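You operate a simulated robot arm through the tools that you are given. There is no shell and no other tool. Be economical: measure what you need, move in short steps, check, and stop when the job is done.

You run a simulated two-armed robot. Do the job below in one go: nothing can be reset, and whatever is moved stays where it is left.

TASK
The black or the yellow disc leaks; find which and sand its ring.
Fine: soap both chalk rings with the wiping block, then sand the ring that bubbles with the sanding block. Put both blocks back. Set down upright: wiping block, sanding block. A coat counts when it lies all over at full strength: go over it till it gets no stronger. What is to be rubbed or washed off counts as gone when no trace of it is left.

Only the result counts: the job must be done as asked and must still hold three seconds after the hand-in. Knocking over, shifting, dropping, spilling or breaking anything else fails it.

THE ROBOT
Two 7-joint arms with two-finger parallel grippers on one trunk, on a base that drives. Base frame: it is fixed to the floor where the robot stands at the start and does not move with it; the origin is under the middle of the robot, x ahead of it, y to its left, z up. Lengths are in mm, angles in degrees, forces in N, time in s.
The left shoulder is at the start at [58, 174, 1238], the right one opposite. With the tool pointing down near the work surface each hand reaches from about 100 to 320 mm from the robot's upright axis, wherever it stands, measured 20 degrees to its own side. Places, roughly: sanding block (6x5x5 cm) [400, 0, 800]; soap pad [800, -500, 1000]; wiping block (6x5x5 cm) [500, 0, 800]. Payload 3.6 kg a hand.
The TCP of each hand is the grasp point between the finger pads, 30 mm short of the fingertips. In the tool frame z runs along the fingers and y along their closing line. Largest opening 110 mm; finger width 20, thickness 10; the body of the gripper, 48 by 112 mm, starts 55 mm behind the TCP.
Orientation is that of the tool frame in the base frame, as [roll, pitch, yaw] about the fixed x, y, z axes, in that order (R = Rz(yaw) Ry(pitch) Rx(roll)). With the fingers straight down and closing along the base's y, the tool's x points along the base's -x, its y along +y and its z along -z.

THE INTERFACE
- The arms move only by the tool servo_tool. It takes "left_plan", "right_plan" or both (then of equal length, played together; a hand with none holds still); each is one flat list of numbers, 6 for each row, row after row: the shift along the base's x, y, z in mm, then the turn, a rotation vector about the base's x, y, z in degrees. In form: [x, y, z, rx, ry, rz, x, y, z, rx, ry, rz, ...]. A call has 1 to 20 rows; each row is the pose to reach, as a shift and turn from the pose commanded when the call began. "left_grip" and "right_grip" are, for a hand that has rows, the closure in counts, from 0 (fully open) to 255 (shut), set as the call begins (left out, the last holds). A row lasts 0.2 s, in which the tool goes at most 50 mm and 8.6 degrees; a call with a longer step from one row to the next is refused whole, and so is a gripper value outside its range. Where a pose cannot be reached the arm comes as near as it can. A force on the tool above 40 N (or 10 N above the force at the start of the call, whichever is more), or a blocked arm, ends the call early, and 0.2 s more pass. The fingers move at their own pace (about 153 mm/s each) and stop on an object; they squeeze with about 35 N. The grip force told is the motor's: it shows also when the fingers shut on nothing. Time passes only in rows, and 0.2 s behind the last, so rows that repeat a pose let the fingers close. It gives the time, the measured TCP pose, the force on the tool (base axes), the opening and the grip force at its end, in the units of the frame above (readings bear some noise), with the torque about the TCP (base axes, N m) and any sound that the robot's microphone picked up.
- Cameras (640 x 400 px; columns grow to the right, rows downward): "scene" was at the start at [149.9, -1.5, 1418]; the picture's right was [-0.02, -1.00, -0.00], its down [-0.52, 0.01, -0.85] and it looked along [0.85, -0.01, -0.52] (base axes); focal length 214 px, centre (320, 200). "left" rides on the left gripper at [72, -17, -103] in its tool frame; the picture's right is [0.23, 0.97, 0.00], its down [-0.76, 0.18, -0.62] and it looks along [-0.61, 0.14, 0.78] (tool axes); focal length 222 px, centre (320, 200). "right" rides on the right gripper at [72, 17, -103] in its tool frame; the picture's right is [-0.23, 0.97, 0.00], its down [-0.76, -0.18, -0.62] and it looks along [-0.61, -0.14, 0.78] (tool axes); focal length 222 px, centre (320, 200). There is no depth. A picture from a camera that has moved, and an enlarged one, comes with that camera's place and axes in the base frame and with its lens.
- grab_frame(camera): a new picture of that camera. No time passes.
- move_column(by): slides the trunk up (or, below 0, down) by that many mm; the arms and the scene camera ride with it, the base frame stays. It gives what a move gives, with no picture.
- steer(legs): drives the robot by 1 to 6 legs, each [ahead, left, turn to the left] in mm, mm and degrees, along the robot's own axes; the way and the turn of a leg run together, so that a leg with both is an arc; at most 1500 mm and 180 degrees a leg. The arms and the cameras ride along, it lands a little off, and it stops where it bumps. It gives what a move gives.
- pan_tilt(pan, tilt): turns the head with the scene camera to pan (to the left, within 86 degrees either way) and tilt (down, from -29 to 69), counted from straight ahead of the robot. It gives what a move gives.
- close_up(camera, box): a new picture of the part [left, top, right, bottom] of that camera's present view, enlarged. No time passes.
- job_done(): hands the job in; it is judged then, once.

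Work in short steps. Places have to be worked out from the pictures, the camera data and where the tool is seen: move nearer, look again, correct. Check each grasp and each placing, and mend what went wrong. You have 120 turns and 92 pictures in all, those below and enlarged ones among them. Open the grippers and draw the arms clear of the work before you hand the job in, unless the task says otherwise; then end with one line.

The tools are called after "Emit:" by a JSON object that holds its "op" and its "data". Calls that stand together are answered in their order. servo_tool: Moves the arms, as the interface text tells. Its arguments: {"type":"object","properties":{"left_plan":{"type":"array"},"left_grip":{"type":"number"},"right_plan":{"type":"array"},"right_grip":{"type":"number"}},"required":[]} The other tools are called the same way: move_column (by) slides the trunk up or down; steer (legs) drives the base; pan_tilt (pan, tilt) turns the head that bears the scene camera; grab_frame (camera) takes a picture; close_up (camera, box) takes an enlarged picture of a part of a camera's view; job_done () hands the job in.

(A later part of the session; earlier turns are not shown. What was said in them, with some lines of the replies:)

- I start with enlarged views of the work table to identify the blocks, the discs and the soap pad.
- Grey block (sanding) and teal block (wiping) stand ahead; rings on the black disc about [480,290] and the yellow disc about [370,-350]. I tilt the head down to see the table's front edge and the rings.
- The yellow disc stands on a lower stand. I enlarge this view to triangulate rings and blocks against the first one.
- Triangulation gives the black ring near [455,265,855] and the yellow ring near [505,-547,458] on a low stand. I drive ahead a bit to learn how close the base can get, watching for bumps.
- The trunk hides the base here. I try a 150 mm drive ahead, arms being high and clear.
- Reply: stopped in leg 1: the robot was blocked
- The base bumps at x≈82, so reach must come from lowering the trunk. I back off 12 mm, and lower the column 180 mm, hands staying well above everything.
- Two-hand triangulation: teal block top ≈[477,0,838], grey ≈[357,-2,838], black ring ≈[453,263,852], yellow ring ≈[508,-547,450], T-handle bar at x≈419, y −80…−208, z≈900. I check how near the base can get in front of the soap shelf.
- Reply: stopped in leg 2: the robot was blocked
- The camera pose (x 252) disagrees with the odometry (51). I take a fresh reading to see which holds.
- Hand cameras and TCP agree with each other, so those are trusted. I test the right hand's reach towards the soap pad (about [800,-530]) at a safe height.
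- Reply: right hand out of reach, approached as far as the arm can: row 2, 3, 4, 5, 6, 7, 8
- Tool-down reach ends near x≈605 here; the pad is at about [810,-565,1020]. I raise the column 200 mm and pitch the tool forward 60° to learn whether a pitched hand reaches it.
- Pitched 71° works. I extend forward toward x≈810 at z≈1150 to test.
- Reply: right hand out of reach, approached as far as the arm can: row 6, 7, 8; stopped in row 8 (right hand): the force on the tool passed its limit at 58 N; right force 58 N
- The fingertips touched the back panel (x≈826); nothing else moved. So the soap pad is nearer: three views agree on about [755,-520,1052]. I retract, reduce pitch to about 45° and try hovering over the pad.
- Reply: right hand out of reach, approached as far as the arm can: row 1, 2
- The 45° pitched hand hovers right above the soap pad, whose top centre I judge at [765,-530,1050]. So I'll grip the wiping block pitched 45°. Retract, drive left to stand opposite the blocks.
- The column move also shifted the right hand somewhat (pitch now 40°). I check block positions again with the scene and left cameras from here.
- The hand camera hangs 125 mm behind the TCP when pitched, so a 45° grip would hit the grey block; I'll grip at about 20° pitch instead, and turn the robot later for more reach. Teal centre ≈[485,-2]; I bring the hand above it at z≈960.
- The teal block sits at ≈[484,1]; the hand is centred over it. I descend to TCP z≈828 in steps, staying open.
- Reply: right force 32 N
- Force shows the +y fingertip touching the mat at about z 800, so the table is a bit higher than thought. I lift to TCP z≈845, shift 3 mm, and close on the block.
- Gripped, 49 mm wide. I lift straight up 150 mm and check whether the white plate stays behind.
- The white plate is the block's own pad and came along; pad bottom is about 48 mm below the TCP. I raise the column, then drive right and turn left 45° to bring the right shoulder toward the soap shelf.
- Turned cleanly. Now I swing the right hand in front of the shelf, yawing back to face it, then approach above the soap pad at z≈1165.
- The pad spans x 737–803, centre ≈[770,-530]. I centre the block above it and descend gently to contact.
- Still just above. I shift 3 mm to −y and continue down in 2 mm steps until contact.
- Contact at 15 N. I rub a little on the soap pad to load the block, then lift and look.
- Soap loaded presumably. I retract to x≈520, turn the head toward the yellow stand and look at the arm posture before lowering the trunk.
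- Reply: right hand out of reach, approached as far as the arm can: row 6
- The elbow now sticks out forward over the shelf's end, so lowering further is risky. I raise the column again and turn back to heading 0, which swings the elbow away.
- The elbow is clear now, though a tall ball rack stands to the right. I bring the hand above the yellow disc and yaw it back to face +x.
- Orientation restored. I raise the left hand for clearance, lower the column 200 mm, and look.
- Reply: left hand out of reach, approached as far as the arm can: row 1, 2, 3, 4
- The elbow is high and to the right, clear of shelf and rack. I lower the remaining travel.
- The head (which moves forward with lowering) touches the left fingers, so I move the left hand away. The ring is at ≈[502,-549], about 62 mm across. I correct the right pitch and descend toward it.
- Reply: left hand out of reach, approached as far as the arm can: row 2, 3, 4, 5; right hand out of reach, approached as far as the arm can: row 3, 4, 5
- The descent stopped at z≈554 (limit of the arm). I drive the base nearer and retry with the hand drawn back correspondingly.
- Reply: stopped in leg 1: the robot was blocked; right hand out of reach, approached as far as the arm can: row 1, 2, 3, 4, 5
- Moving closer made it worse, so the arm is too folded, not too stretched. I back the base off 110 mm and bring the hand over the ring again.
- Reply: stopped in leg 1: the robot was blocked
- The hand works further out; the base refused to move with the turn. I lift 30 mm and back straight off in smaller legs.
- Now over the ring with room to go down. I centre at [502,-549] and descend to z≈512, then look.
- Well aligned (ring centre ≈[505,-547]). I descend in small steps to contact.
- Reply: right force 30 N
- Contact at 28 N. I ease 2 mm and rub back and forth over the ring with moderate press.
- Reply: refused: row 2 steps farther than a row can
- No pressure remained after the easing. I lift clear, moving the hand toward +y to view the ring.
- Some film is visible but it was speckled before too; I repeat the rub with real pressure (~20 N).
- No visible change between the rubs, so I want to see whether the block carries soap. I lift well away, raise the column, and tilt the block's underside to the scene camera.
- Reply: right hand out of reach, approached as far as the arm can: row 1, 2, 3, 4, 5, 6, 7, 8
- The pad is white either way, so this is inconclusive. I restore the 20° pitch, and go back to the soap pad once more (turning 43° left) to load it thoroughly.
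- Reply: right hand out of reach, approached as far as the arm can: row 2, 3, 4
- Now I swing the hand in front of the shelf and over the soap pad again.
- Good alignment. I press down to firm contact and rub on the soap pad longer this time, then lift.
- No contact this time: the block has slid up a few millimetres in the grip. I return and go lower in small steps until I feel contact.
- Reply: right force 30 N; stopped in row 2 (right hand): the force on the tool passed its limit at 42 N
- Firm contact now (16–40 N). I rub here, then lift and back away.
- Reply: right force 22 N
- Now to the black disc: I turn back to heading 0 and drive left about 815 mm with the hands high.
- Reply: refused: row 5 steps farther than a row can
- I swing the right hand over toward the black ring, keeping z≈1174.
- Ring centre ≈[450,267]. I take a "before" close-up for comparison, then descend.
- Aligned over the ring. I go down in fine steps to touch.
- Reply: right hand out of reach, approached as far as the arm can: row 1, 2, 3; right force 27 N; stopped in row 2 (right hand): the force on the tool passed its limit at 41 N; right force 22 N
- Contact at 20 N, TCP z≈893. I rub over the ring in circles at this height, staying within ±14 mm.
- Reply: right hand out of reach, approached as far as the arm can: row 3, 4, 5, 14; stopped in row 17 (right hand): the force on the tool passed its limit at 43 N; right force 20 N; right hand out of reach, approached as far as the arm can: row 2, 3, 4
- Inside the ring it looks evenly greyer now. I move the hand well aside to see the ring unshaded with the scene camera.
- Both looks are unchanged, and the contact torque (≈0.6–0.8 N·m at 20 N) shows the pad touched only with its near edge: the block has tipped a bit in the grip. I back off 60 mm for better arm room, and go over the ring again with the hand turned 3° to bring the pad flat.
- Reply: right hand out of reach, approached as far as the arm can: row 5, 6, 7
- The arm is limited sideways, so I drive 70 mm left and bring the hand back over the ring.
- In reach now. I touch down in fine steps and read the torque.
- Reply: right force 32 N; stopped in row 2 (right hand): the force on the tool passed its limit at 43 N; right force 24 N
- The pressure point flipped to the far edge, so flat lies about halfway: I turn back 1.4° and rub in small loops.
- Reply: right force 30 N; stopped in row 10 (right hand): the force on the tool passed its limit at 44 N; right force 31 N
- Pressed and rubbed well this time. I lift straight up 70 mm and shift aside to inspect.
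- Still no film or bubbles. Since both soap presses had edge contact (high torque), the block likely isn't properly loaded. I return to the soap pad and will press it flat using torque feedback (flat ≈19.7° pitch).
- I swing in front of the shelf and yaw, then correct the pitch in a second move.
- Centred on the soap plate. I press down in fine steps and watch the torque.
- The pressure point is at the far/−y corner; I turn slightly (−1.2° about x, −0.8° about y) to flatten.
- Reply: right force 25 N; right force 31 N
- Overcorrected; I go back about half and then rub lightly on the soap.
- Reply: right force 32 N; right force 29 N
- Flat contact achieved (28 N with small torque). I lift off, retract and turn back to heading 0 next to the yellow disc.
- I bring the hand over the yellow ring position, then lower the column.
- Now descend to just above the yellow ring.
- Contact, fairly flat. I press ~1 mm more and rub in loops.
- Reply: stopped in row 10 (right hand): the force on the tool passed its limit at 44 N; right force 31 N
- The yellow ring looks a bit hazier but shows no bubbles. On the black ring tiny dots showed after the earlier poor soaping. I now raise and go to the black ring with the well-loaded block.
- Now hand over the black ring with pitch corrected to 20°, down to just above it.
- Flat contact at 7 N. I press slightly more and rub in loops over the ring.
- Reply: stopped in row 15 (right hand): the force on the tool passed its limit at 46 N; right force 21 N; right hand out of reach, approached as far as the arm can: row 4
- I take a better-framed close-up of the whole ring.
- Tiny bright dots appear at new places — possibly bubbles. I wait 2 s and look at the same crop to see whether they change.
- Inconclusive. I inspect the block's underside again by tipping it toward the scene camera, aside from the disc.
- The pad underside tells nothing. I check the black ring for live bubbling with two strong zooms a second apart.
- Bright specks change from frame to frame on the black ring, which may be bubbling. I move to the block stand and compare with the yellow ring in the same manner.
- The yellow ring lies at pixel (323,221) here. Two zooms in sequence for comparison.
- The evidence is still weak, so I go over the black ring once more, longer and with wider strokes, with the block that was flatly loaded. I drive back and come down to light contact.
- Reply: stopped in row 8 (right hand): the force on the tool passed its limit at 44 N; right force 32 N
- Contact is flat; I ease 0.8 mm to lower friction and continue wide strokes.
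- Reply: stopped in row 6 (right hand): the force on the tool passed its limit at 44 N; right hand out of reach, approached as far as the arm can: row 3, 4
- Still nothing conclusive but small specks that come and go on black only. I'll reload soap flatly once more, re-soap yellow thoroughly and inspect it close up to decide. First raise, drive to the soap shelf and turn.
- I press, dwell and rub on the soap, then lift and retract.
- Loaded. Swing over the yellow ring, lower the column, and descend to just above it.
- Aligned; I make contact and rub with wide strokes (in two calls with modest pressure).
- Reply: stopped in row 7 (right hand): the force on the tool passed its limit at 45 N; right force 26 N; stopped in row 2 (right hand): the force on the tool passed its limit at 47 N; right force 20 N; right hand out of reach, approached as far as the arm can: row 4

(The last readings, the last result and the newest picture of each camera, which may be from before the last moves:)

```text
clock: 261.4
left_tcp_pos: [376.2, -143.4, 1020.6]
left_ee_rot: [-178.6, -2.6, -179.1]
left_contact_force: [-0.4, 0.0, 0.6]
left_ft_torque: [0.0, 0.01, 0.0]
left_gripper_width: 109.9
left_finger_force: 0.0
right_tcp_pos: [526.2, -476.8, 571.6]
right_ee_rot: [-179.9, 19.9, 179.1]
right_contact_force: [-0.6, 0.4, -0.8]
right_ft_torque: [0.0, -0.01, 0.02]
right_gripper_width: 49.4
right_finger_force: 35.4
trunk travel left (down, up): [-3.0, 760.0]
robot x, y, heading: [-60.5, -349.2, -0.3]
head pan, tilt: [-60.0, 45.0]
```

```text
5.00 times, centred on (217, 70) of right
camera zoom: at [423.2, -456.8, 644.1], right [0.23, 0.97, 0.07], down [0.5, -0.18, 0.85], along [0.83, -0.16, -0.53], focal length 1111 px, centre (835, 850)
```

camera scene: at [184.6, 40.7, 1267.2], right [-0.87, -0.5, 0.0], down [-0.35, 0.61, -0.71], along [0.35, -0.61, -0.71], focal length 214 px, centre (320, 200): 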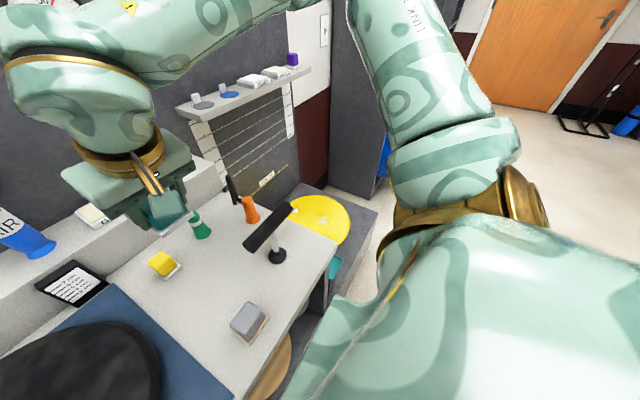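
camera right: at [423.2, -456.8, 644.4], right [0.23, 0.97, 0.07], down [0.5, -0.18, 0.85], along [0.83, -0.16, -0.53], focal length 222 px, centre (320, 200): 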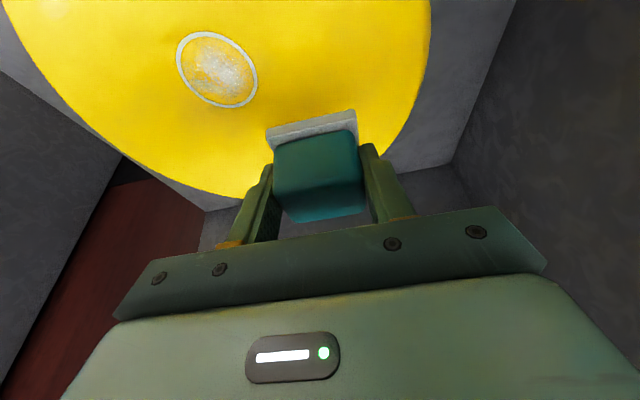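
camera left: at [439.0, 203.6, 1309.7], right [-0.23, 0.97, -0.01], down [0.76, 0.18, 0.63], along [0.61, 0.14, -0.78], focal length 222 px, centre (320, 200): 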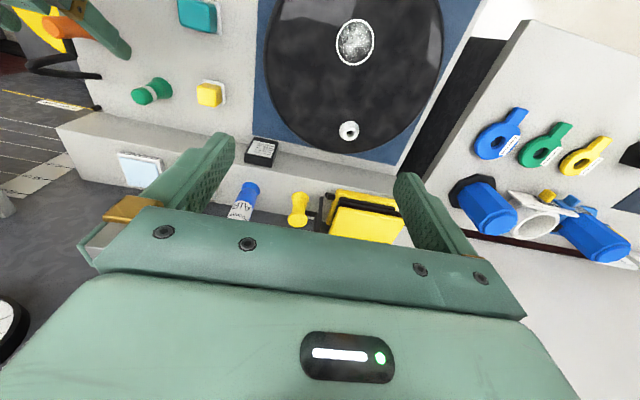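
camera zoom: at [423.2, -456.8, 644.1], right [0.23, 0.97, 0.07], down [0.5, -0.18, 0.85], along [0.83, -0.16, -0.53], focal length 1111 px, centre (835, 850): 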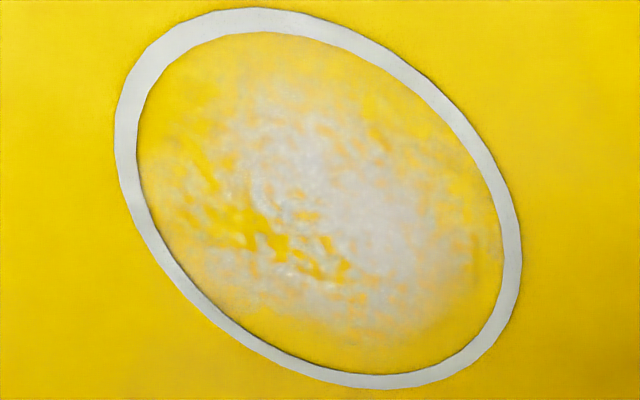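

The yellow ring stays static over time, whereas the black ring's bright specks kept changing: I take black as the leaking disc. Now I put the wiping block back: lift, raise, drive to the block stand.

Emit:
{"op": "servo_tool", "data": {"right_plan": [0, -20, 45, 0, 0, 0, 0, -40, 90, 0, 0, 0, 0, -50, 135, 0, 0, 0]}}

Emit:
{"op": "move_column", "data": {"by": 393}}

Emit:
{"op": "steer", "data": {"legs": [[0, 465, 0], [90, 0, 0]]}}

Emit:
{"op": "move_column", "data": {"by": -150}}

```text
clock: 262.2
left_tcp_pos: [376.0, -142.2, 1021.4]
left_ee_rot: [-178.6, -2.7, -179.2]
left_contact_force: [0.2, -0.1, -0.6]
left_ft_torque: [-0.02, -0.03, 0.01]
left_gripper_width: 110.1
left_finger_force: 0.0
right_tcp_pos: [525.4, -526.3, 709.2]
right_ee_rot: [-179.9, 19.9, 179.1]
right_contact_force: [0.2, -0.1, -0.2]
right_ft_torque: [0.03, 0.01, -0.02]
right_gripper_width: 49.1
right_finger_force: 34.5
trunk travel left (down, up): [-3.0, 760.0]
robot x, y, heading: [-55.9, -352.0, -0.2]
head pan, tilt: [-60.0, 45.0]
```

```text
clock: 266.0
left_tcp_pos: [163.4, -143.6, 1509.2]
left_ee_rot: [-178.1, 20.5, -179.0]
left_contact_force: [0.2, 0.2, 0.1]
left_ft_torque: [-0.03, 0.03, -0.03]
left_gripper_width: 110.1
left_finger_force: 0.1
right_tcp_pos: [510.9, -524.4, 1145.5]
right_ee_rot: [-179.8, 24.7, 178.9]
right_contact_force: [0.1, -0.1, -1.0]
right_ft_torque: [-0.02, 0.0, -0.06]
right_gripper_width: 49.3
right_finger_force: 34.7
trunk travel left (down, up): [-396.0, 367.0]
robot x, y, heading: [-60.1, -351.7, -0.3]
head pan, tilt: [-60.0, 45.0]
```

```text
clock: 269.5
left_tcp_pos: [262.4, 318.9, 1508.2]
left_ee_rot: [-178.1, 20.4, -179.8]
left_contact_force: [0.4, -0.1, -1.6]
left_ft_torque: [-0.03, 0.04, 0.02]
left_gripper_width: 110.1
left_finger_force: 0.1
right_tcp_pos: [603.7, -67.2, 1144.8]
right_ee_rot: [-179.8, 24.5, 178.2]
right_contact_force: [1.1, 0.2, 0.0]
right_ft_torque: [0.0, 0.01, 0.01]
right_gripper_width: 49.3
right_finger_force: 34.9
trunk travel left (down, up): [-396.0, 367.0]
robot x, y, heading: [37.3, 111.6, -0.8]
head pan, tilt: [-60.0, 45.0]
```

```text
clock: 271.2
left_tcp_pos: [316.2, 316.7, 1337.9]
left_ee_rot: [-178.0, 14.9, -179.7]
left_contact_force: [0.7, 0.4, -0.2]
left_ft_torque: [0.02, -0.01, 0.0]
left_gripper_width: 110.1
left_finger_force: 0.2
right_tcp_pos: [602.5, -66.6, 997.4]
right_ee_rot: [-179.9, 24.6, 178.3]
right_contact_force: [-1.2, -0.4, -0.4]
right_ft_torque: [-0.02, 0.02, 0.02]
right_gripper_width: 49.1
right_finger_force: 35.4
trunk travel left (down, up): [-246.0, 517.0]
robot x, y, heading: [34.0, 110.3, -0.9]
head pan, tilt: [-60.0, 45.0]
```

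I bring the block above its place [484,-3] with pitch 20.3°, and down to about 15 mm over the table.

Emit:
{"op": "servo_tool", "data": {"right_plan": [-35, 20, 0, 0, 1.5, 0.5, -75, 40, 0, 0, 3, 1, -118, 63, -5, 0, 4.3, 1.7, -118, 63, -45, 0, 4.3, 1.7, -118, 63, -85, 0, 4.3, 1.7, -118, 63, -120, 0, 4.3, 1.7, -118, 63, -140, 0, 4.3, 1.7, -118, 63, -142, 0, 4.3, 1.7]}}

Emit:
{"op": "pan_tilt", "data": {"pan": -20, "tilt": 50}}

Emit:
{"op": "grab_frame", "data": {"camera": "right"}}

```text
clock: 273.0
left_tcp_pos: [317.2, 316.9, 1338.0]
left_ee_rot: [-178.0, 14.9, -179.6]
left_contact_force: [0.4, 0.6, 0.6]
left_ft_torque: [-0.04, -0.04, 0.0]
left_gripper_width: 110.2
left_finger_force: 0.0
right_tcp_pos: [483.2, -26.7, 865.2]
right_ee_rot: [-179.9, 20.4, 180.0]
right_contact_force: [0.1, 0.7, -1.4]
right_ft_torque: [0.01, -0.02, -0.01]
right_gripper_width: 49.2
right_finger_force: 35.0
right hand out of reach, approached as far as the arm can: row 5, 6, 7, 8
trunk travel left (down, up): [-246.0, 517.0]
robot x, y, heading: [35.7, 111.5, -0.7]
head pan, tilt: [-60.0, 45.0]
```

```text
clock: 274.1
left_tcp_pos: [316.8, 317.0, 1338.2]
left_ee_rot: [-178.0, 14.8, -179.7]
left_contact_force: [0.3, 0.0, -1.0]
left_ft_torque: [-0.02, -0.01, 0.0]
left_gripper_width: 109.9
left_finger_force: 0.0
right_tcp_pos: [483.2, -26.5, 864.3]
right_ee_rot: [-180.0, 20.5, 179.9]
right_contact_force: [-0.2, -0.2, -1.2]
right_ft_torque: [-0.01, -0.02, 0.0]
right_gripper_width: 49.4
right_finger_force: 34.7
trunk travel left (down, up): [-246.0, 517.0]
robot x, y, heading: [36.4, 110.7, -1.1]
head pan, tilt: [-20.0, 50.0]
```

```text
14 pictures are left
camera right: at [379.5, -8.7, 936.8], right [0.21, 0.97, 0.08], down [0.5, -0.18, 0.85], along [0.84, -0.14, -0.52], focal length 222 px, centre (320, 200)
```

right: 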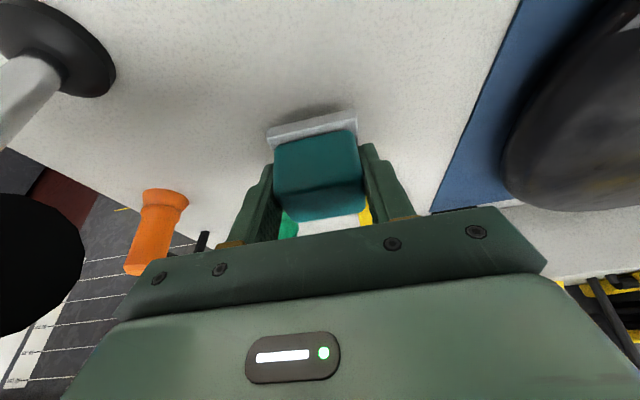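

The arm is at its sideways limit; I lift a bit, drive 60 mm left, then set down at [484,-3].

Emit:
{"op": "servo_tool", "data": {"right_plan": [0, 0, 20, 0, 0, 0, 0, 0, 40, 0, 0, 0]}}

Emit:
{"op": "steer", "data": {"legs": [[0, 60, 0.9]]}}

Emit:
{"op": "servo_tool", "data": {"right_plan": [0, 0, 0, 0, 0, 0, 0, 0, 0, 0, 0, 0]}}

```text
clock: 274.7
left_tcp_pos: [317.2, 317.9, 1338.1]
left_ee_rot: [-178.0, 14.9, -179.7]
left_contact_force: [0.7, 0.7, -0.2]
left_ft_torque: [0.03, 0.03, 0.0]
left_gripper_width: 110.0
left_finger_force: 0.1
right_tcp_pos: [483.3, -25.3, 906.1]
right_ee_rot: [-179.8, 20.4, -180.0]
right_contact_force: [-0.6, -0.8, -0.2]
right_ft_torque: [-0.04, 0.0, 0.02]
right_gripper_width: 49.1
right_finger_force: 34.9
trunk travel left (down, up): [-246.0, 517.0]
robot x, y, heading: [34.3, 108.1, -0.9]
head pan, tilt: [-20.0, 50.0]
```

```text
clock: 275.7
left_tcp_pos: [315.1, 385.4, 1337.7]
left_ee_rot: [-177.9, 15.0, -178.7]
left_contact_force: [-0.4, 0.4, 0.0]
left_ft_torque: [-0.05, 0.01, 0.01]
left_gripper_width: 110.1
left_finger_force: 0.0
right_tcp_pos: [485.7, 43.7, 905.2]
right_ee_rot: [-179.9, 20.4, -179.2]
right_contact_force: [0.9, 0.4, -1.0]
right_ft_torque: [-0.11, -0.01, 0.01]
right_gripper_width: 49.1
right_finger_force: 35.1
trunk travel left (down, up): [-246.0, 517.0]
robot x, y, heading: [35.1, 174.9, -0.2]
head pan, tilt: [-20.0, 50.0]
```

```text
clock: 276.3
left_tcp_pos: [315.4, 382.7, 1337.9]
left_ee_rot: [-177.9, 14.9, -178.8]
left_contact_force: [0.0, -0.1, -0.3]
left_ft_torque: [-0.01, 0.0, 0.01]
left_gripper_width: 110.1
left_finger_force: 0.0
right_tcp_pos: [487.3, 42.4, 906.3]
right_ee_rot: [-179.9, 20.4, -179.0]
right_contact_force: [-0.6, 0.3, -0.2]
right_ft_torque: [0.03, 0.0, -0.04]
right_gripper_width: 49.0
right_finger_force: 34.9
trunk travel left (down, up): [-246.0, 517.0]
robot x, y, heading: [36.1, 171.2, -0.2]
head pan, tilt: [-20.0, 50.0]
```

Emit:
{"op": "servo_tool", "data": {"right_plan": [-3, -25, 0, 0, 0, -1, -3, -45, -10, 0, 0, -1, -3, -45, -40, 0, 0, -1, -3, -45, -56, 0, 0, -1, -3, -45, -60, 0, 0, -1, -3, -45, -62, 0, 0, -1]}}

Emit:
{"op": "servo_tool", "data": {"right_plan": [0, 0, -1.5, 0, 0, 0, 0, 0, -3, 0, 0, 0]}}

```text
clock: 277.7
left_tcp_pos: [315.1, 382.3, 1338.4]
left_ee_rot: [-178.1, 15.0, -178.8]
left_contact_force: [0.6, 0.5, -0.9]
left_ft_torque: [0.0, -0.03, 0.0]
left_gripper_width: 109.9
left_finger_force: 0.2
right_tcp_pos: [483.3, -2.3, 843.8]
right_ee_rot: [-179.9, 20.4, 180.0]
right_contact_force: [0.1, 0.0, -0.6]
right_ft_torque: [0.01, 0.01, -0.01]
right_gripper_width: 49.2
right_finger_force: 35.4
trunk travel left (down, up): [-246.0, 517.0]
robot x, y, heading: [33.1, 172.3, -0.0]
head pan, tilt: [-20.0, 50.0]
```

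```text
clock: 278.3
left_tcp_pos: [314.6, 383.3, 1338.2]
left_ee_rot: [-178.1, 14.9, -178.9]
left_contact_force: [-0.2, 0.2, 0.3]
left_ft_torque: [-0.02, -0.02, -0.03]
left_gripper_width: 109.8
left_finger_force: 0.0
right_tcp_pos: [483.1, -3.2, 841.6]
right_ee_rot: [-179.9, 20.4, 179.8]
right_contact_force: [-0.8, -0.1, 3.8]
right_ft_torque: [0.1, 0.09, 0.01]
right_gripper_width: 49.2
right_finger_force: 35.3
trunk travel left (down, up): [-246.0, 517.0]
robot x, y, heading: [36.8, 174.3, 0.2]
head pan, tilt: [-20.0, 50.0]
```

The block stands on the table (3.8 N). I release, lift off, and back the robot 123 mm so the hand comes over the grey block.

Emit:
{"op": "servo_tool", "data": {"right_plan": [0, 0, 0, 0, 0, 0, 0, 0, 0, 0, 0, 0, 0, 0, 0, 0, 0, 0], "right_grip": 0}}

Emit:
{"op": "servo_tool", "data": {"right_plan": [0, 0, 30, 0, 0, 0, 0, 0, 75, 0, 0, 0, 0, 0, 115, 0, 0, 0]}}

Emit:
{"op": "steer", "data": {"legs": [[-123, 0, 0]]}}

Emit:
{"op": "grab_frame", "data": {"camera": "right"}}

```text
clock: 279.1
left_tcp_pos: [314.7, 382.9, 1337.5]
left_ee_rot: [-178.0, 14.8, -178.9]
left_contact_force: [0.4, 0.0, -0.5]
left_ft_torque: [0.0, -0.02, 0.01]
left_gripper_width: 109.8
left_finger_force: 0.1
right_tcp_pos: [482.3, -2.6, 841.8]
right_ee_rot: [-180.0, 20.4, 179.9]
right_contact_force: [0.5, 0.7, 3.5]
right_ft_torque: [0.16, -0.02, -0.02]
right_gripper_width: 109.6
right_finger_force: 0.0
trunk travel left (down, up): [-246.0, 517.0]
robot x, y, heading: [35.8, 175.6, -0.1]
head pan, tilt: [-20.0, 50.0]
```

```text
clock: 279.9
left_tcp_pos: [313.3, 384.0, 1339.2]
left_ee_rot: [-178.0, 14.9, -178.8]
left_contact_force: [0.3, 1.0, 0.6]
left_ft_torque: [0.01, 0.01, -0.01]
left_gripper_width: 110.1
left_finger_force: 0.2
right_tcp_pos: [482.4, -3.4, 958.2]
right_ee_rot: [-179.9, 20.4, 179.9]
right_contact_force: [-1.0, 0.7, 0.0]
right_ft_torque: [0.02, -0.03, 0.02]
right_gripper_width: 110.1
right_finger_force: 0.1
trunk travel left (down, up): [-246.0, 517.0]
robot x, y, heading: [36.4, 172.3, 0.1]
head pan, tilt: [-20.0, 50.0]
```

```text
clock: 281.1
left_tcp_pos: [187.4, 380.9, 1338.5]
left_ee_rot: [-178.0, 15.0, -178.8]
left_contact_force: [-1.1, -0.7, 0.0]
left_ft_torque: [0.02, -0.02, -0.03]
left_gripper_width: 109.9
left_finger_force: 0.1
right_tcp_pos: [355.6, -4.5, 955.3]
right_ee_rot: [-179.9, 20.5, 179.9]
right_contact_force: [-0.2, -0.4, -0.1]
right_ft_torque: [0.01, -0.04, 0.01]
right_gripper_width: 110.4
right_finger_force: 0.0
trunk travel left (down, up): [-246.0, 517.0]
robot x, y, heading: [-89.0, 173.5, -0.2]
head pan, tilt: [-20.0, 50.0]
```

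```text
13 pictures are left
camera right: at [252.2, 15.2, 1026.8], right [0.22, 0.97, 0.08], down [0.5, -0.18, 0.85], along [0.84, -0.15, -0.52], focal length 222 px, centre (320, 200)
```

right: 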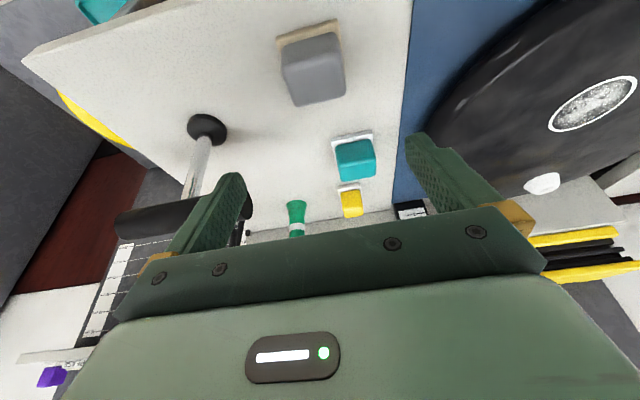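

The wiping block stands upright at its place. The grey block is at ≈[360,0]; I descend to TCP z≈846, close, and lift.

Emit:
{"op": "servo_tool", "data": {"right_plan": [2, 2, -40, 0, 0, 0, 4, 4, -75, 0, 0, 0, 4, 4, -100, 0, 0, 0, 4, 4, -109, 0, 0, 0, 4, 4, -109, 0, 0, 0]}}

Emit:
{"op": "servo_tool", "data": {"right_plan": [0, 0, 0, 0, 0, 0, 0, 0, 0, 0, 0, 0, 0, 0, 0, 0, 0, 0, 0, 0, 0, 0, 0, 0], "right_grip": 255}}

Emit:
{"op": "servo_tool", "data": {"right_plan": [0, 0, 15, 0, 0, 0, 0, 0, 55, 0, 0, 0, 0, 0, 100, 0, 0, 0, 0, 0, 140, 0, 0, 0]}}

Emit:
{"op": "grab_frame", "data": {"camera": "right"}}

```text
clock: 282.3
left_tcp_pos: [188.1, 382.5, 1337.9]
left_ee_rot: [-177.9, 15.0, -178.8]
left_contact_force: [-0.3, 0.9, 0.4]
left_ft_torque: [0.0, -0.04, -0.01]
left_gripper_width: 110.0
left_finger_force: 0.1
right_tcp_pos: [361.9, -0.4, 846.7]
right_ee_rot: [-179.9, 20.4, 180.0]
right_contact_force: [-0.1, -0.2, 0.2]
right_ft_torque: [0.0, 0.02, -0.03]
right_gripper_width: 110.1
right_finger_force: 0.1
trunk travel left (down, up): [-246.0, 517.0]
robot x, y, heading: [-89.8, 172.0, 0.1]
head pan, tilt: [-20.0, 50.0]
```

```text
clock: 283.3
left_tcp_pos: [188.0, 382.4, 1337.4]
left_ee_rot: [-178.0, 14.9, -178.8]
left_contact_force: [0.1, 0.4, -0.1]
left_ft_torque: [0.0, -0.01, -0.02]
left_gripper_width: 109.7
left_finger_force: 0.0
right_tcp_pos: [361.0, -0.3, 846.3]
right_ee_rot: [-179.8, 20.5, 180.0]
right_contact_force: [-0.9, 0.4, -0.2]
right_ft_torque: [-0.02, -0.01, 0.01]
right_gripper_width: 49.3
right_finger_force: 35.5
trunk travel left (down, up): [-246.0, 517.0]
robot x, y, heading: [-88.6, 176.5, -0.2]
head pan, tilt: [-20.0, 50.0]
```

```text
clock: 284.3
left_tcp_pos: [187.4, 382.9, 1338.1]
left_ee_rot: [-178.0, 15.0, -178.8]
left_contact_force: [-0.1, 0.5, 0.1]
left_ft_torque: [0.01, -0.01, 0.03]
left_gripper_width: 110.0
left_finger_force: 0.0
right_tcp_pos: [360.2, 1.4, 986.4]
right_ee_rot: [-179.9, 20.3, 179.9]
right_contact_force: [0.2, 0.3, -0.9]
right_ft_torque: [-0.02, -0.01, -0.03]
right_gripper_width: 49.3
right_finger_force: 34.9
trunk travel left (down, up): [-246.0, 517.0]
robot x, y, heading: [-91.1, 175.0, -0.1]
head pan, tilt: [-20.0, 50.0]
```

```text
12 pictures are left
camera right: at [256.3, 19.8, 1057.4], right [0.21, 0.97, 0.08], down [0.5, -0.18, 0.85], along [0.84, -0.14, -0.52], focal length 222 px, centre (320, 200)
```

right: 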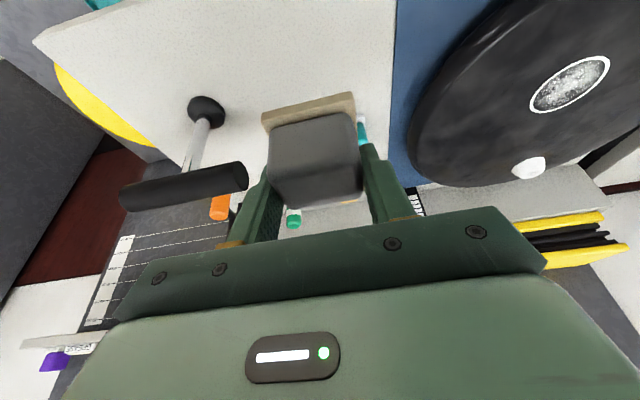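

The sanding block is gripped and lifted. I take one more zoom at the black ring, then drive left to it.

Emit:
{"op": "close_up", "data": {"camera": "right", "box": [522, 45, 618, 125]}}

Emit:
{"op": "steer", "data": {"legs": [[0, 268, 0], [25, 0, 0]]}}

Emit:
{"op": "servo_tool", "data": {"right_plan": [20, 0, 0, 0, 0, 0, 40, 0, -20, 0, 0, 0, 50, 0, -40, 0, 0, 0, 50, 0, -40, 0, 0, 0]}}

Emit:
{"op": "grab_frame", "data": {"camera": "right"}}

```text
5.00 times, centred on (570, 85) of right
camera zoom: at [256.3, 19.8, 1057.4], right [0.21, 0.97, 0.08], down [0.5, -0.18, 0.85], along [0.84, -0.14, -0.52], focal length 1111 px, centre (-930, 775)
```

zoom: 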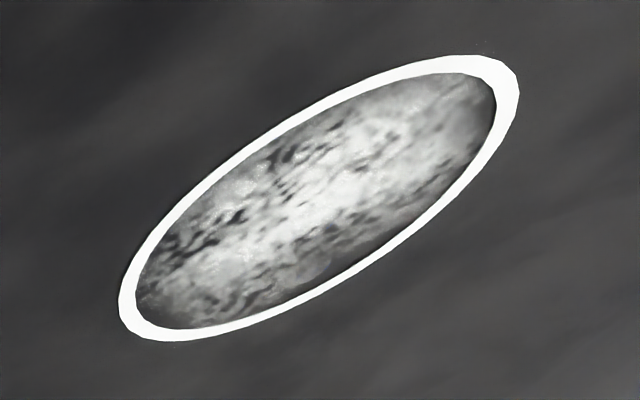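

```text
clock: 286.6
left_tcp_pos: [214.6, 652.9, 1337.4]
left_ee_rot: [-178.0, 14.9, -178.7]
left_contact_force: [-0.2, 0.5, -0.7]
left_ft_torque: [0.01, 0.02, -0.01]
left_gripper_width: 110.4
left_finger_force: 0.0
right_tcp_pos: [387.2, 272.6, 985.2]
right_ee_rot: [-180.0, 20.2, 180.0]
right_contact_force: [0.4, 0.2, -0.5]
right_ft_torque: [-0.02, 0.01, -0.01]
right_gripper_width: 49.6
right_finger_force: 34.7
trunk travel left (down, up): [-246.0, 517.0]
robot x, y, heading: [-63.1, 446.4, -0.1]
head pan, tilt: [-20.0, 50.0]
```

```text
clock: 287.6
left_tcp_pos: [212.4, 654.2, 1339.1]
left_ee_rot: [-178.1, 14.9, -178.7]
left_contact_force: [-1.3, 0.2, 0.3]
left_ft_torque: [-0.02, -0.02, -0.02]
left_gripper_width: 109.9
left_finger_force: 0.1
right_tcp_pos: [436.9, 271.2, 945.7]
right_ee_rot: [-179.9, 20.4, 180.0]
right_contact_force: [-0.3, 0.3, -0.9]
right_ft_torque: [0.02, 0.03, -0.01]
right_gripper_width: 49.0
right_finger_force: 34.9
trunk travel left (down, up): [-246.0, 517.0]
robot x, y, heading: [-67.1, 443.3, 0.5]
head pan, tilt: [-20.0, 50.0]
```

```text
10 pictures are left
camera right: at [333.4, 291.0, 1016.0], right [0.21, 0.97, 0.08], down [0.5, -0.18, 0.85], along [0.84, -0.14, -0.52], focal length 222 px, centre (320, 200)
```

right: 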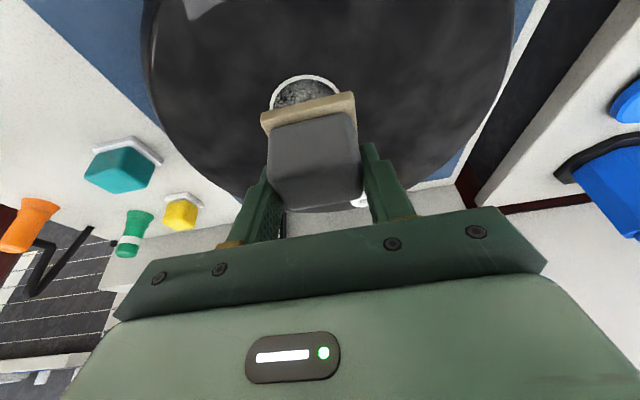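

Speck clusters (foam) show clearly on the black ring at this flat angle, so black it is. I centre over [452,268] and touch down with the sanding block.

Emit:
{"op": "servo_tool", "data": {"right_plan": [15, -3, -20, 0, 0, 0, 15, -3, -38, 0, 0, 0, 15, -3, -43, 0, 0, 0, 15, -3, -45, 0, 0, 0, 15, -3, -47, 0, 0, 0]}}

Emit:
{"op": "servo_tool", "data": {"right_plan": [0, 0, -1.5, 0, 0, 0, 0, 0, -3, 0, 0, 0, 0, 0, -3, 0, 0, 0]}}

```text
clock: 288.8
left_tcp_pos: [212.7, 653.1, 1338.2]
left_ee_rot: [-178.0, 15.0, -178.7]
left_contact_force: [0.3, -0.5, 0.5]
left_ft_torque: [0.01, 0.05, 0.02]
left_gripper_width: 109.8
left_finger_force: 0.2
right_tcp_pos: [452.2, 268.4, 899.1]
right_ee_rot: [-179.9, 20.4, -179.9]
right_contact_force: [0.4, 0.4, -1.0]
right_ft_torque: [-0.02, -0.01, -0.02]
right_gripper_width: 49.4
right_finger_force: 34.7
trunk travel left (down, up): [-246.0, 517.0]
robot x, y, heading: [-65.4, 447.4, 0.1]
head pan, tilt: [-20.0, 50.0]
```

```text
clock: 289.6
left_tcp_pos: [211.9, 653.8, 1338.1]
left_ee_rot: [-178.1, 15.0, -178.6]
left_contact_force: [-0.7, -0.5, -1.0]
left_ft_torque: [-0.05, -0.01, -0.03]
left_gripper_width: 110.1
left_finger_force: 0.1
right_tcp_pos: [451.8, 269.7, 896.8]
right_ee_rot: [-179.9, 20.5, 179.9]
right_contact_force: [-1.8, -2.8, 6.8]
right_ft_torque: [0.04, 0.13, 0.05]
right_gripper_width: 49.4
right_finger_force: 34.7
trunk travel left (down, up): [-246.0, 517.0]
robot x, y, heading: [-64.7, 442.4, 0.1]
head pan, tilt: [-20.0, 50.0]
```

Flat contact at 7 N. I sand with back-and-forth strokes over the ring and look.

Emit:
{"op": "servo_tool", "data": {"right_plan": [7, 0, -0.4, 0, 0, 0, 14, 0, -0.4, 0, 0, 0, 7, 0, -0.4, 0, 0, 0, 0, 0, -0.4, 0, 0, 0, -7, 0, -0.4, 0, 0, 0, -14, 0, -0.4, 0, 0, 0, -7, 7, -0.4, 0, 0, 0, 0, 14, -0.4, 0, 0, 0, 7, 7, -0.4, 0, 0, 0, 14, 0, -0.4, 0, 0, 0, 7, -7, -0.4, 0, 0, 0, 0, -14, -0.4, 0, 0, 0, -7, -7, -0.4, 0, 0, 0, 0, 0, -0.4, 0, 0, 0, 0, 7, -0.4, 0, 0, 0, 0, 14, -0.4, 0, 0, 0, 0, 0, -0.4, 0, 0, 0, 0, -14, -0.4, 0, 0, 0, 0, 0, -0.4, 0, 0, 0]}}

Emit:
{"op": "servo_tool", "data": {"right_plan": [0, 0, 25, 0, 0, 0, 0, 25, 55, 0, 0, 0, 20, 40, 80, 0, 0, 0]}}

Emit:
{"op": "close_up", "data": {"camera": "right", "box": [180, 20, 340, 120]}}

```text
clock: 293.6
left_tcp_pos: [211.1, 647.9, 1339.7]
left_ee_rot: [-178.0, 15.1, -178.8]
left_contact_force: [0.2, -0.5, -0.4]
left_ft_torque: [0.02, 0.0, 0.03]
left_gripper_width: 109.9
left_finger_force: 0.0
right_tcp_pos: [448.8, 264.0, 896.8]
right_ee_rot: [-179.8, 20.6, 179.6]
right_contact_force: [-1.5, -22.6, 26.5]
right_ft_torque: [-0.46, 0.27, 0.24]
right_gripper_width: 49.0
right_finger_force: 35.2
trunk travel left (down, up): [-246.0, 517.0]
robot x, y, heading: [-65.6, 444.8, -0.0]
head pan, tilt: [-20.0, 50.0]
```

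```text
clock: 294.4
left_tcp_pos: [213.4, 652.7, 1337.6]
left_ee_rot: [-178.0, 14.7, -178.6]
left_contact_force: [-0.3, 0.2, -0.5]
left_ft_torque: [0.0, -0.01, -0.03]
left_gripper_width: 110.1
left_finger_force: 0.2
right_tcp_pos: [472.6, 310.5, 977.4]
right_ee_rot: [-179.9, 20.2, -179.9]
right_contact_force: [0.7, -0.6, 0.2]
right_ft_torque: [-0.01, -0.01, -0.02]
right_gripper_width: 49.6
right_finger_force: 35.2
trunk travel left (down, up): [-246.0, 517.0]
robot x, y, heading: [-65.6, 439.2, -0.0]
head pan, tilt: [-20.0, 50.0]
```

```text
4.00 times, centred on (260, 70) of right
camera zoom: at [368.6, 328.1, 1048.9], right [0.21, 0.97, 0.08], down [0.5, -0.18, 0.85], along [0.84, -0.14, -0.52], focal length 888 px, centre (560, 720)
```

zoom: 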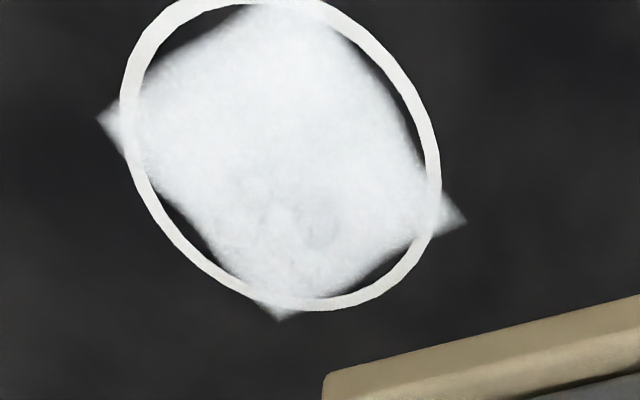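

The sanding coat is clearly visible, lacking only toward the four diagonal rims. I go back and sand along a square path to cover those.

Emit:
{"op": "servo_tool", "data": {"right_plan": [-20, -30, -30, 0, 0, 0, -20, -40, -60, 0, 0, 0, -20, -40, -76, 0, 0, 0, -20, -40, -79.6, 0, 0, 0, -12, -32, -79.6, 0, 0, 0, -4, -24, -79.6, 0, 0, 0, -12, -24, -79.6, 0, 0, 0, -20, -24, -79.6, 0, 0, 0, -28, -24, -79.6, 0, 0, 0, -36, -24, -79.6, 0, 0, 0, -36, -32, -79.6, 0, 0, 0, -36, -40, -79.6, 0, 0, 0, -36, -48, -79.6, 0, 0, 0, -36, -56, -79.6, 0, 0, 0, -28, -56, -79.6, 0, 0, 0, -20, -56, -79.6, 0, 0, 0, -12, -56, -79.6, 0, 0, 0, -4, -56, -79.6, 0, 0, 0, -4, -48, -79.6, 0, 0, 0, -4, -40, -79.6, 0, 0, 0]}}

Emit:
{"op": "servo_tool", "data": {"right_plan": [0, 8, 0, 0, 0, 0, 0, 16, 0, 0, 0, 0, -8, 16, 0, 0, 0, 0, -16, 16, 0, 0, 0, 0, -24, 16, 0, 0, 0, 0, -32, 16, 0, 0, 0, 0, -32, 8, 0, 0, 0, 0, -32, 0, 0, 0, 0, 0, -32, -8, 0, 0, 0, 0, -32, -16, 0, 0, 0, 0, -24, -16, 0, 0, 0, 0, -16, -16, 0, 0, 0, 0, -8, -16, 0, 0, 0, 0, 0, -16, 0, 0, 0, 0, -8, -8, 0, 0, 0, 0, -16, 0, 0, 0, 0, 0, -24, 8, 0, 0, 0, 0, -16, 0, 0, 0, 0, 0]}}

Emit:
{"op": "servo_tool", "data": {"right_plan": [0, 0, 25, 0, 0, 0, 0, 25, 55, 0, 0, 0, 5, 40, 80, 0, 0, 0]}}

Emit:
{"op": "close_up", "data": {"camera": "right", "box": [180, 20, 340, 120]}}

```text
clock: 298.6
left_tcp_pos: [212.6, 652.0, 1338.3]
left_ee_rot: [-178.2, 14.9, -178.7]
left_contact_force: [-0.4, 0.3, 0.1]
left_ft_torque: [0.0, -0.02, 0.0]
left_gripper_width: 110.1
left_finger_force: 0.0
right_tcp_pos: [467.2, 267.8, 897.5]
right_ee_rot: [-179.9, 20.5, 180.0]
right_contact_force: [0.6, -7.2, 10.2]
right_ft_torque: [-0.16, 0.09, 0.06]
right_gripper_width: 49.6
right_finger_force: 35.0
trunk travel left (down, up): [-246.0, 517.0]
robot x, y, heading: [-68.6, 444.1, 0.0]
head pan, tilt: [-20.0, 50.0]
```

```text
clock: 302.4
left_tcp_pos: [210.8, 655.7, 1337.1]
left_ee_rot: [-177.9, 14.9, -178.6]
left_contact_force: [0.5, -1.7, 0.2]
left_ft_torque: [0.02, 0.0, 0.02]
left_gripper_width: 110.0
left_finger_force: 0.0
right_tcp_pos: [448.9, 271.5, 896.3]
right_ee_rot: [-179.9, 20.4, -179.7]
right_contact_force: [-7.0, 7.6, 12.1]
right_ft_torque: [0.34, 0.21, 0.02]
right_gripper_width: 49.4
right_finger_force: 34.8
trunk travel left (down, up): [-246.0, 517.0]
robot x, y, heading: [-64.8, 443.5, 0.2]
head pan, tilt: [-20.0, 50.0]
```

```text
clock: 303.2
left_tcp_pos: [213.5, 654.2, 1337.5]
left_ee_rot: [-178.0, 14.9, -178.6]
left_contact_force: [-0.1, -0.6, -0.2]
left_ft_torque: [0.0, 0.02, -0.02]
left_gripper_width: 110.3
left_finger_force: 0.1
right_tcp_pos: [456.6, 309.7, 975.7]
right_ee_rot: [-180.0, 20.4, 180.0]
right_contact_force: [0.1, 0.6, 0.3]
right_ft_torque: [0.01, 0.0, -0.01]
right_gripper_width: 49.4
right_finger_force: 34.9
trunk travel left (down, up): [-246.0, 517.0]
robot x, y, heading: [-63.2, 443.3, -0.0]
head pan, tilt: [-20.0, 50.0]
```

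```text
4.00 times, centred on (260, 70) of right
camera zoom: at [352.4, 327.5, 1045.7], right [0.21, 0.97, 0.08], down [0.5, -0.18, 0.85], along [0.84, -0.14, -0.52], focal length 888 px, centre (560, 720)
```

zoom: 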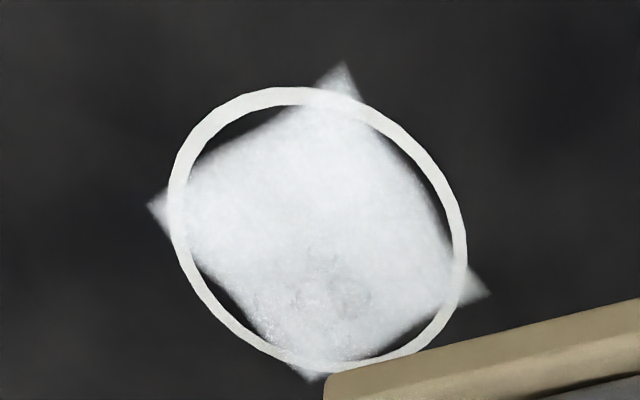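

The coat field is a fixed square patch and it is now covered; faint bubble circles even show in it, confirming black leaks. One more full pass for strength, then I lift away.

Emit:
{"op": "servo_tool", "data": {"right_plan": [-5, -30, -30, 0, 0, 0, -5, -40, -60, 0, 0, 0, -5, -40, -76, 0, 0, 0, -5, -40, -80.2, 0, 0, 0, 3, -40, -80.2, 0, 0, 0, 11, -40, -80.2, 0, 0, 0, 11, -32, -80.2, 0, 0, 0, 3, -24, -80.2, 0, 0, 0, -5, -24, -80.2, 0, 0, 0, -13, -24, -80.2, 0, 0, 0, -21, -32, -80.2, 0, 0, 0, -21, -40, -80.2, 0, 0, 0, -21, -48, -80.2, 0, 0, 0, -13, -56, -80.2, 0, 0, 0, -5, -56, -80.2, 0, 0, 0, 3, -56, -80.2, 0, 0, 0, 11, -48, -80.2, 0, 0, 0, 3, -40, -80.2, 0, 0, 0, -5, -40, -80.2, 0, 0, 0]}}

Emit:
{"op": "servo_tool", "data": {"right_plan": [-8, 0, 0, 0, 0, 0, -16, 0, 0, 0, 0, 0, -16, 8, 0, 0, 0, 0, -8, 16, 0, 0, 0, 0, 0, 8, 0, 0, 0, 0, 8, 0, 0, 0, 0, 0, 16, -8, 0, 0, 0, 0, 8, -16, 0, 0, 0, 0, 0, -8, 0, 0, 0, 0, 0, 0, 0, 0, 0, 0]}}

Emit:
{"op": "servo_tool", "data": {"right_plan": [0, 0, 25, 0, 0, 0, 0, 25, 55, 0, 0, 0, 5, 40, 80, 0, 0, 0]}}

Emit:
{"op": "close_up", "data": {"camera": "right", "box": [180, 20, 340, 120]}}

```text
clock: 307.2
left_tcp_pos: [212.2, 652.7, 1338.3]
left_ee_rot: [-178.0, 14.9, -178.6]
left_contact_force: [0.6, 0.1, -0.3]
left_ft_torque: [0.0, -0.01, 0.0]
left_gripper_width: 110.1
left_finger_force: 0.1
right_tcp_pos: [451.0, 269.5, 895.3]
right_ee_rot: [-179.9, 20.3, -179.9]
right_contact_force: [1.5, 1.1, 3.6]
right_ft_torque: [0.08, -0.12, 0.02]
right_gripper_width: 49.1
right_finger_force: 35.7
trunk travel left (down, up): [-246.0, 517.0]
robot x, y, heading: [-64.6, 440.6, -0.0]
head pan, tilt: [-20.0, 50.0]
```

```text
clock: 309.4
left_tcp_pos: [213.4, 652.3, 1338.2]
left_ee_rot: [-178.1, 14.8, -178.6]
left_contact_force: [0.0, -0.2, 0.7]
left_ft_torque: [-0.02, -0.02, 0.02]
left_gripper_width: 110.2
left_finger_force: 0.0
right_tcp_pos: [451.2, 268.7, 896.1]
right_ee_rot: [-179.9, 20.5, 180.0]
right_contact_force: [0.2, 0.7, -0.8]
right_ft_torque: [0.03, 0.02, -0.01]
right_gripper_width: 49.4
right_finger_force: 35.5
trunk travel left (down, up): [-246.0, 517.0]
robot x, y, heading: [-65.3, 446.6, 0.4]
head pan, tilt: [-20.0, 50.0]
```

```text
clock: 310.2
left_tcp_pos: [212.6, 652.9, 1337.2]
left_ee_rot: [-178.0, 14.9, -178.7]
left_contact_force: [-0.2, -0.5, 0.0]
left_ft_torque: [-0.02, -0.02, -0.03]
left_gripper_width: 110.1
left_finger_force: 0.1
right_tcp_pos: [455.8, 308.5, 975.5]
right_ee_rot: [-179.8, 20.3, -179.9]
right_contact_force: [0.1, 0.0, -0.2]
right_ft_torque: [-0.02, 0.03, 0.0]
right_gripper_width: 49.2
right_finger_force: 34.7
trunk travel left (down, up): [-246.0, 517.0]
robot x, y, heading: [-67.8, 443.8, 0.0]
head pan, tilt: [-20.0, 50.0]
```

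```text
4.00 times, centred on (260, 70) of right
camera zoom: at [352.2, 326.3, 1046.6], right [0.21, 0.97, 0.08], down [0.5, -0.18, 0.85], along [0.84, -0.14, -0.52], focal length 888 px, centre (560, 720)
```

zoom: 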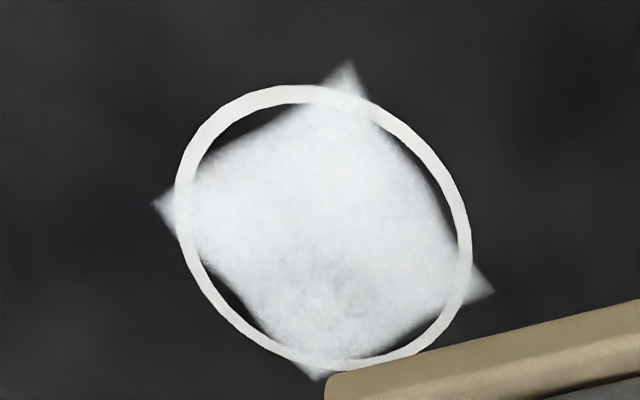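

The coat is uniform and no stronger. I drive back to the block stand and bring the sanding block above its place.

Emit:
{"op": "steer", "data": {"legs": [[-24, 0, 0], [0, -270, 0]]}}

Emit:
{"op": "servo_tool", "data": {"right_plan": [0, 0, 0, 0, 0, 0, 0, 0, 0, 0, 0, 0]}}

```text
clock: 312.6
left_tcp_pos: [189.2, 382.0, 1338.4]
left_ee_rot: [-177.9, 14.9, -178.8]
left_contact_force: [0.0, -0.8, -0.9]
left_ft_torque: [-0.02, 0.02, -0.02]
left_gripper_width: 110.1
left_finger_force: 0.0
right_tcp_pos: [431.1, 38.0, 974.8]
right_ee_rot: [-179.8, 20.3, 179.8]
right_contact_force: [0.1, -1.1, -0.5]
right_ft_torque: [0.02, 0.0, 0.02]
right_gripper_width: 49.5
right_finger_force: 35.2
trunk travel left (down, up): [-246.0, 517.0]
robot x, y, heading: [-87.7, 177.9, -0.1]
head pan, tilt: [-20.0, 50.0]
```

```text
clock: 313.1
left_tcp_pos: [189.3, 384.2, 1337.7]
left_ee_rot: [-178.0, 15.0, -178.8]
left_contact_force: [0.4, -0.6, 0.9]
left_ft_torque: [0.03, 0.02, 0.03]
left_gripper_width: 109.9
left_finger_force: 0.0
right_tcp_pos: [432.0, 38.8, 975.8]
right_ee_rot: [-179.9, 20.4, 179.8]
right_contact_force: [0.7, -0.8, 0.6]
right_ft_torque: [0.02, -0.01, 0.02]
right_gripper_width: 49.0
right_finger_force: 35.2
trunk travel left (down, up): [-246.0, 517.0]
robot x, y, heading: [-91.5, 170.6, -0.3]
head pan, tilt: [-20.0, 50.0]
```

Emit:
{"op": "servo_tool", "data": {"right_plan": [-35, -20, 0, 0, 0, 0, -71, -39.3, -5, 0, 0, 0, -71, -39.3, -50, 0, 0, 0, -71, -39.3, -95, 0, 0, 0, -71, -39.3, -122, 0, 0, 0, -71, -39.3, -127, 0, 0, 0]}}

Emit:
{"op": "servo_tool", "data": {"right_plan": [0, 0, -1.5, 0, 0, 0, 0, 0, -3, 0, 0, 0, 0, 0, -4, 0, 0, 0]}}

```text
clock: 314.6
left_tcp_pos: [189.5, 384.3, 1337.8]
left_ee_rot: [-178.0, 15.0, -178.8]
left_contact_force: [0.0, -0.9, 0.3]
left_ft_torque: [-0.01, -0.01, -0.02]
left_gripper_width: 109.9
left_finger_force: 0.2
right_tcp_pos: [361.7, -0.6, 848.6]
right_ee_rot: [-179.9, 20.3, 179.8]
right_contact_force: [-0.6, 0.2, -1.0]
right_ft_torque: [0.0, -0.01, 0.0]
right_gripper_width: 48.9
right_finger_force: 35.5
trunk travel left (down, up): [-246.0, 517.0]
robot x, y, heading: [-90.0, 178.6, -0.1]
head pan, tilt: [-20.0, 50.0]
```

```text
clock: 315.4
left_tcp_pos: [188.7, 384.1, 1338.3]
left_ee_rot: [-178.0, 14.9, -178.8]
left_contact_force: [0.3, -0.4, 0.4]
left_ft_torque: [0.01, 0.03, 0.02]
left_gripper_width: 110.0
left_finger_force: 0.1
right_tcp_pos: [361.4, -0.3, 846.3]
right_ee_rot: [-180.0, 20.6, 179.8]
right_contact_force: [0.8, -0.5, 11.0]
right_ft_torque: [0.08, 0.19, 0.04]
right_gripper_width: 49.5
right_finger_force: 34.8
trunk travel left (down, up): [-246.0, 517.0]
robot x, y, heading: [-89.5, 177.3, -0.0]
head pan, tilt: [-20.0, 50.0]
```

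The block rests on the table (11 N). I release, lift straight up and check.

Emit:
{"op": "servo_tool", "data": {"right_plan": [0, 0, 1, 0, 0, 0, 0, 0, 1, 0, 0, 0, 0, 0, 1, 0, 0, 0], "right_grip": 0}}

Emit:
{"op": "servo_tool", "data": {"right_plan": [0, 0, 30, 0, 0, 0, 0, 0, 75, 0, 0, 0, 0, 0, 120, 0, 0, 0, 0, 0, 165, 0, 0, 0]}}

Emit:
{"op": "grab_frame", "data": {"camera": "right"}}

```text
clock: 316.1
left_tcp_pos: [189.1, 384.4, 1338.1]
left_ee_rot: [-178.0, 14.9, -178.8]
left_contact_force: [0.7, -0.3, -0.3]
left_ft_torque: [-0.02, 0.01, 0.02]
left_gripper_width: 109.9
left_finger_force: 0.1
right_tcp_pos: [360.1, -0.4, 844.9]
right_ee_rot: [-179.9, 20.4, 179.9]
right_contact_force: [-0.2, -0.4, -0.5]
right_ft_torque: [0.04, -0.01, 0.02]
right_gripper_width: 110.0
right_finger_force: 0.0
trunk travel left (down, up): [-246.0, 517.0]
robot x, y, heading: [-87.3, 177.8, 0.1]
head pan, tilt: [-20.0, 50.0]
```

```text
clock: 317.1
left_tcp_pos: [187.8, 384.0, 1337.7]
left_ee_rot: [-178.0, 15.0, -178.7]
left_contact_force: [-0.7, 0.9, 0.4]
left_ft_torque: [0.0, -0.02, -0.02]
left_gripper_width: 110.0
left_finger_force: 0.1
right_tcp_pos: [359.5, -1.0, 1010.9]
right_ee_rot: [-179.9, 20.4, 179.8]
right_contact_force: [-0.4, 1.1, 1.2]
right_ft_torque: [0.0, 0.0, -0.01]
right_gripper_width: 109.8
right_finger_force: 0.1
trunk travel left (down, up): [-246.0, 517.0]
robot x, y, heading: [-89.6, 174.7, 0.1]
head pan, tilt: [-20.0, 50.0]
```

```text
6 pictures are left
camera right: at [255.6, 18.0, 1081.8], right [0.22, 0.97, 0.08], down [0.5, -0.18, 0.85], along [0.84, -0.14, -0.52], focal length 222 px, centre (320, 200)
```

right: 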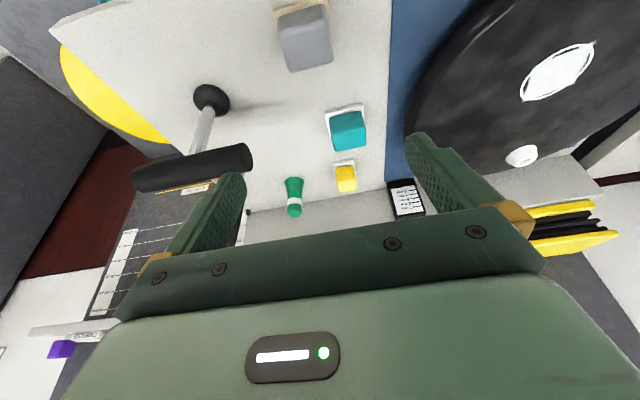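

Both blocks stand upright in their places, and the black ring is fully sanded. I back the robot away so the arms are clear of the work.

Emit:
{"op": "servo_tool", "data": {"right_plan": [-10, 0, 40, 0, 0, 0, -20, 0, 80, 0, 0, 0]}}

Emit:
{"op": "steer", "data": {"legs": [[-250, 0, 0]]}}

Emit:
{"op": "pan_tilt", "data": {"pan": -15, "tilt": 40}}

Emit:
{"op": "grab_frame", "data": {"camera": "scene"}}

```text
clock: 317.8
left_tcp_pos: [189.0, 385.7, 1339.3]
left_ee_rot: [-177.9, 14.9, -178.9]
left_contact_force: [0.1, -0.8, -0.7]
left_ft_torque: [0.04, 0.0, 0.02]
left_gripper_width: 110.0
left_finger_force: 0.1
right_tcp_pos: [339.5, -1.2, 1090.2]
right_ee_rot: [-179.9, 20.4, 179.8]
right_contact_force: [0.3, 0.2, 0.0]
right_ft_torque: [-0.02, -0.02, 0.02]
right_gripper_width: 110.0
right_finger_force: 0.0
trunk travel left (down, up): [-246.0, 517.0]
robot x, y, heading: [-91.5, 175.0, 0.1]
head pan, tilt: [-20.0, 50.0]
```

```text
clock: 319.6
left_tcp_pos: [-63.6, 384.1, 1338.7]
left_ee_rot: [-178.0, 14.9, -178.9]
left_contact_force: [0.0, 0.1, 0.3]
left_ft_torque: [-0.02, 0.0, -0.01]
left_gripper_width: 110.0
left_finger_force: 0.1
right_tcp_pos: [87.8, -2.1, 1090.0]
right_ee_rot: [-180.0, 20.3, 179.7]
right_contact_force: [0.4, -0.2, -0.1]
right_ft_torque: [0.0, -0.02, 0.02]
right_gripper_width: 109.6
right_finger_force: 0.0
trunk travel left (down, up): [-246.0, 517.0]
robot x, y, heading: [-341.6, 175.1, -0.2]
head pan, tilt: [-20.0, 50.0]
```

```text
clock: 320.3
left_tcp_pos: [-63.0, 384.5, 1339.3]
left_ee_rot: [-177.9, 14.9, -178.9]
left_contact_force: [0.1, -0.2, -1.1]
left_ft_torque: [0.0, 0.0, -0.05]
left_gripper_width: 110.0
left_finger_force: 0.0
right_tcp_pos: [88.5, -0.9, 1090.7]
right_ee_rot: [-180.0, 20.4, 179.7]
right_contact_force: [-0.1, 0.8, 1.2]
right_ft_torque: [-0.03, -0.01, -0.01]
right_gripper_width: 110.0
right_finger_force: 0.0
trunk travel left (down, up): [-246.0, 517.0]
robot x, y, heading: [-341.6, 176.8, -0.3]
head pan, tilt: [-15.0, 40.0]
```

```text
5 pictures are left
camera scene: at [-155.2, 153.5, 1295.1], right [-0.26, -0.97, 0.0], down [-0.62, 0.17, -0.77], along [0.74, -0.2, -0.64], focal length 214 px, centre (320, 200)
```

scene: 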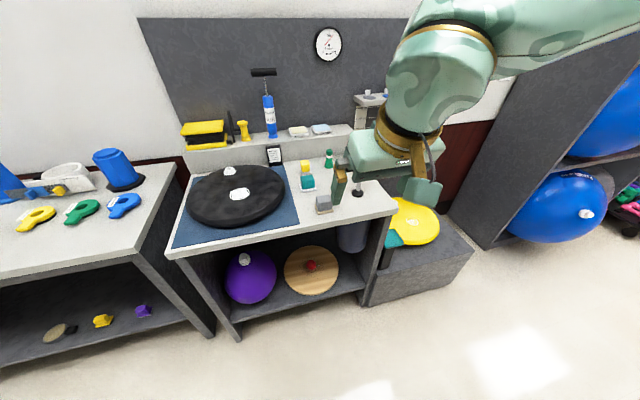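

Everything stands where it belongs, and the arms are clear with both grippers open; I hand the job in.

Emit:
{"op": "job_done", "data": {}}

```text
The job is handed in.
```

I soaped both rings, judged the black disc to be the leaking one and sanded its ring all over, and put both blocks back upright. Two points are uncertain: no soap film showed on either ring, and I picked black only from faint specks that changed between pictures while the yellow ring stayed the same.
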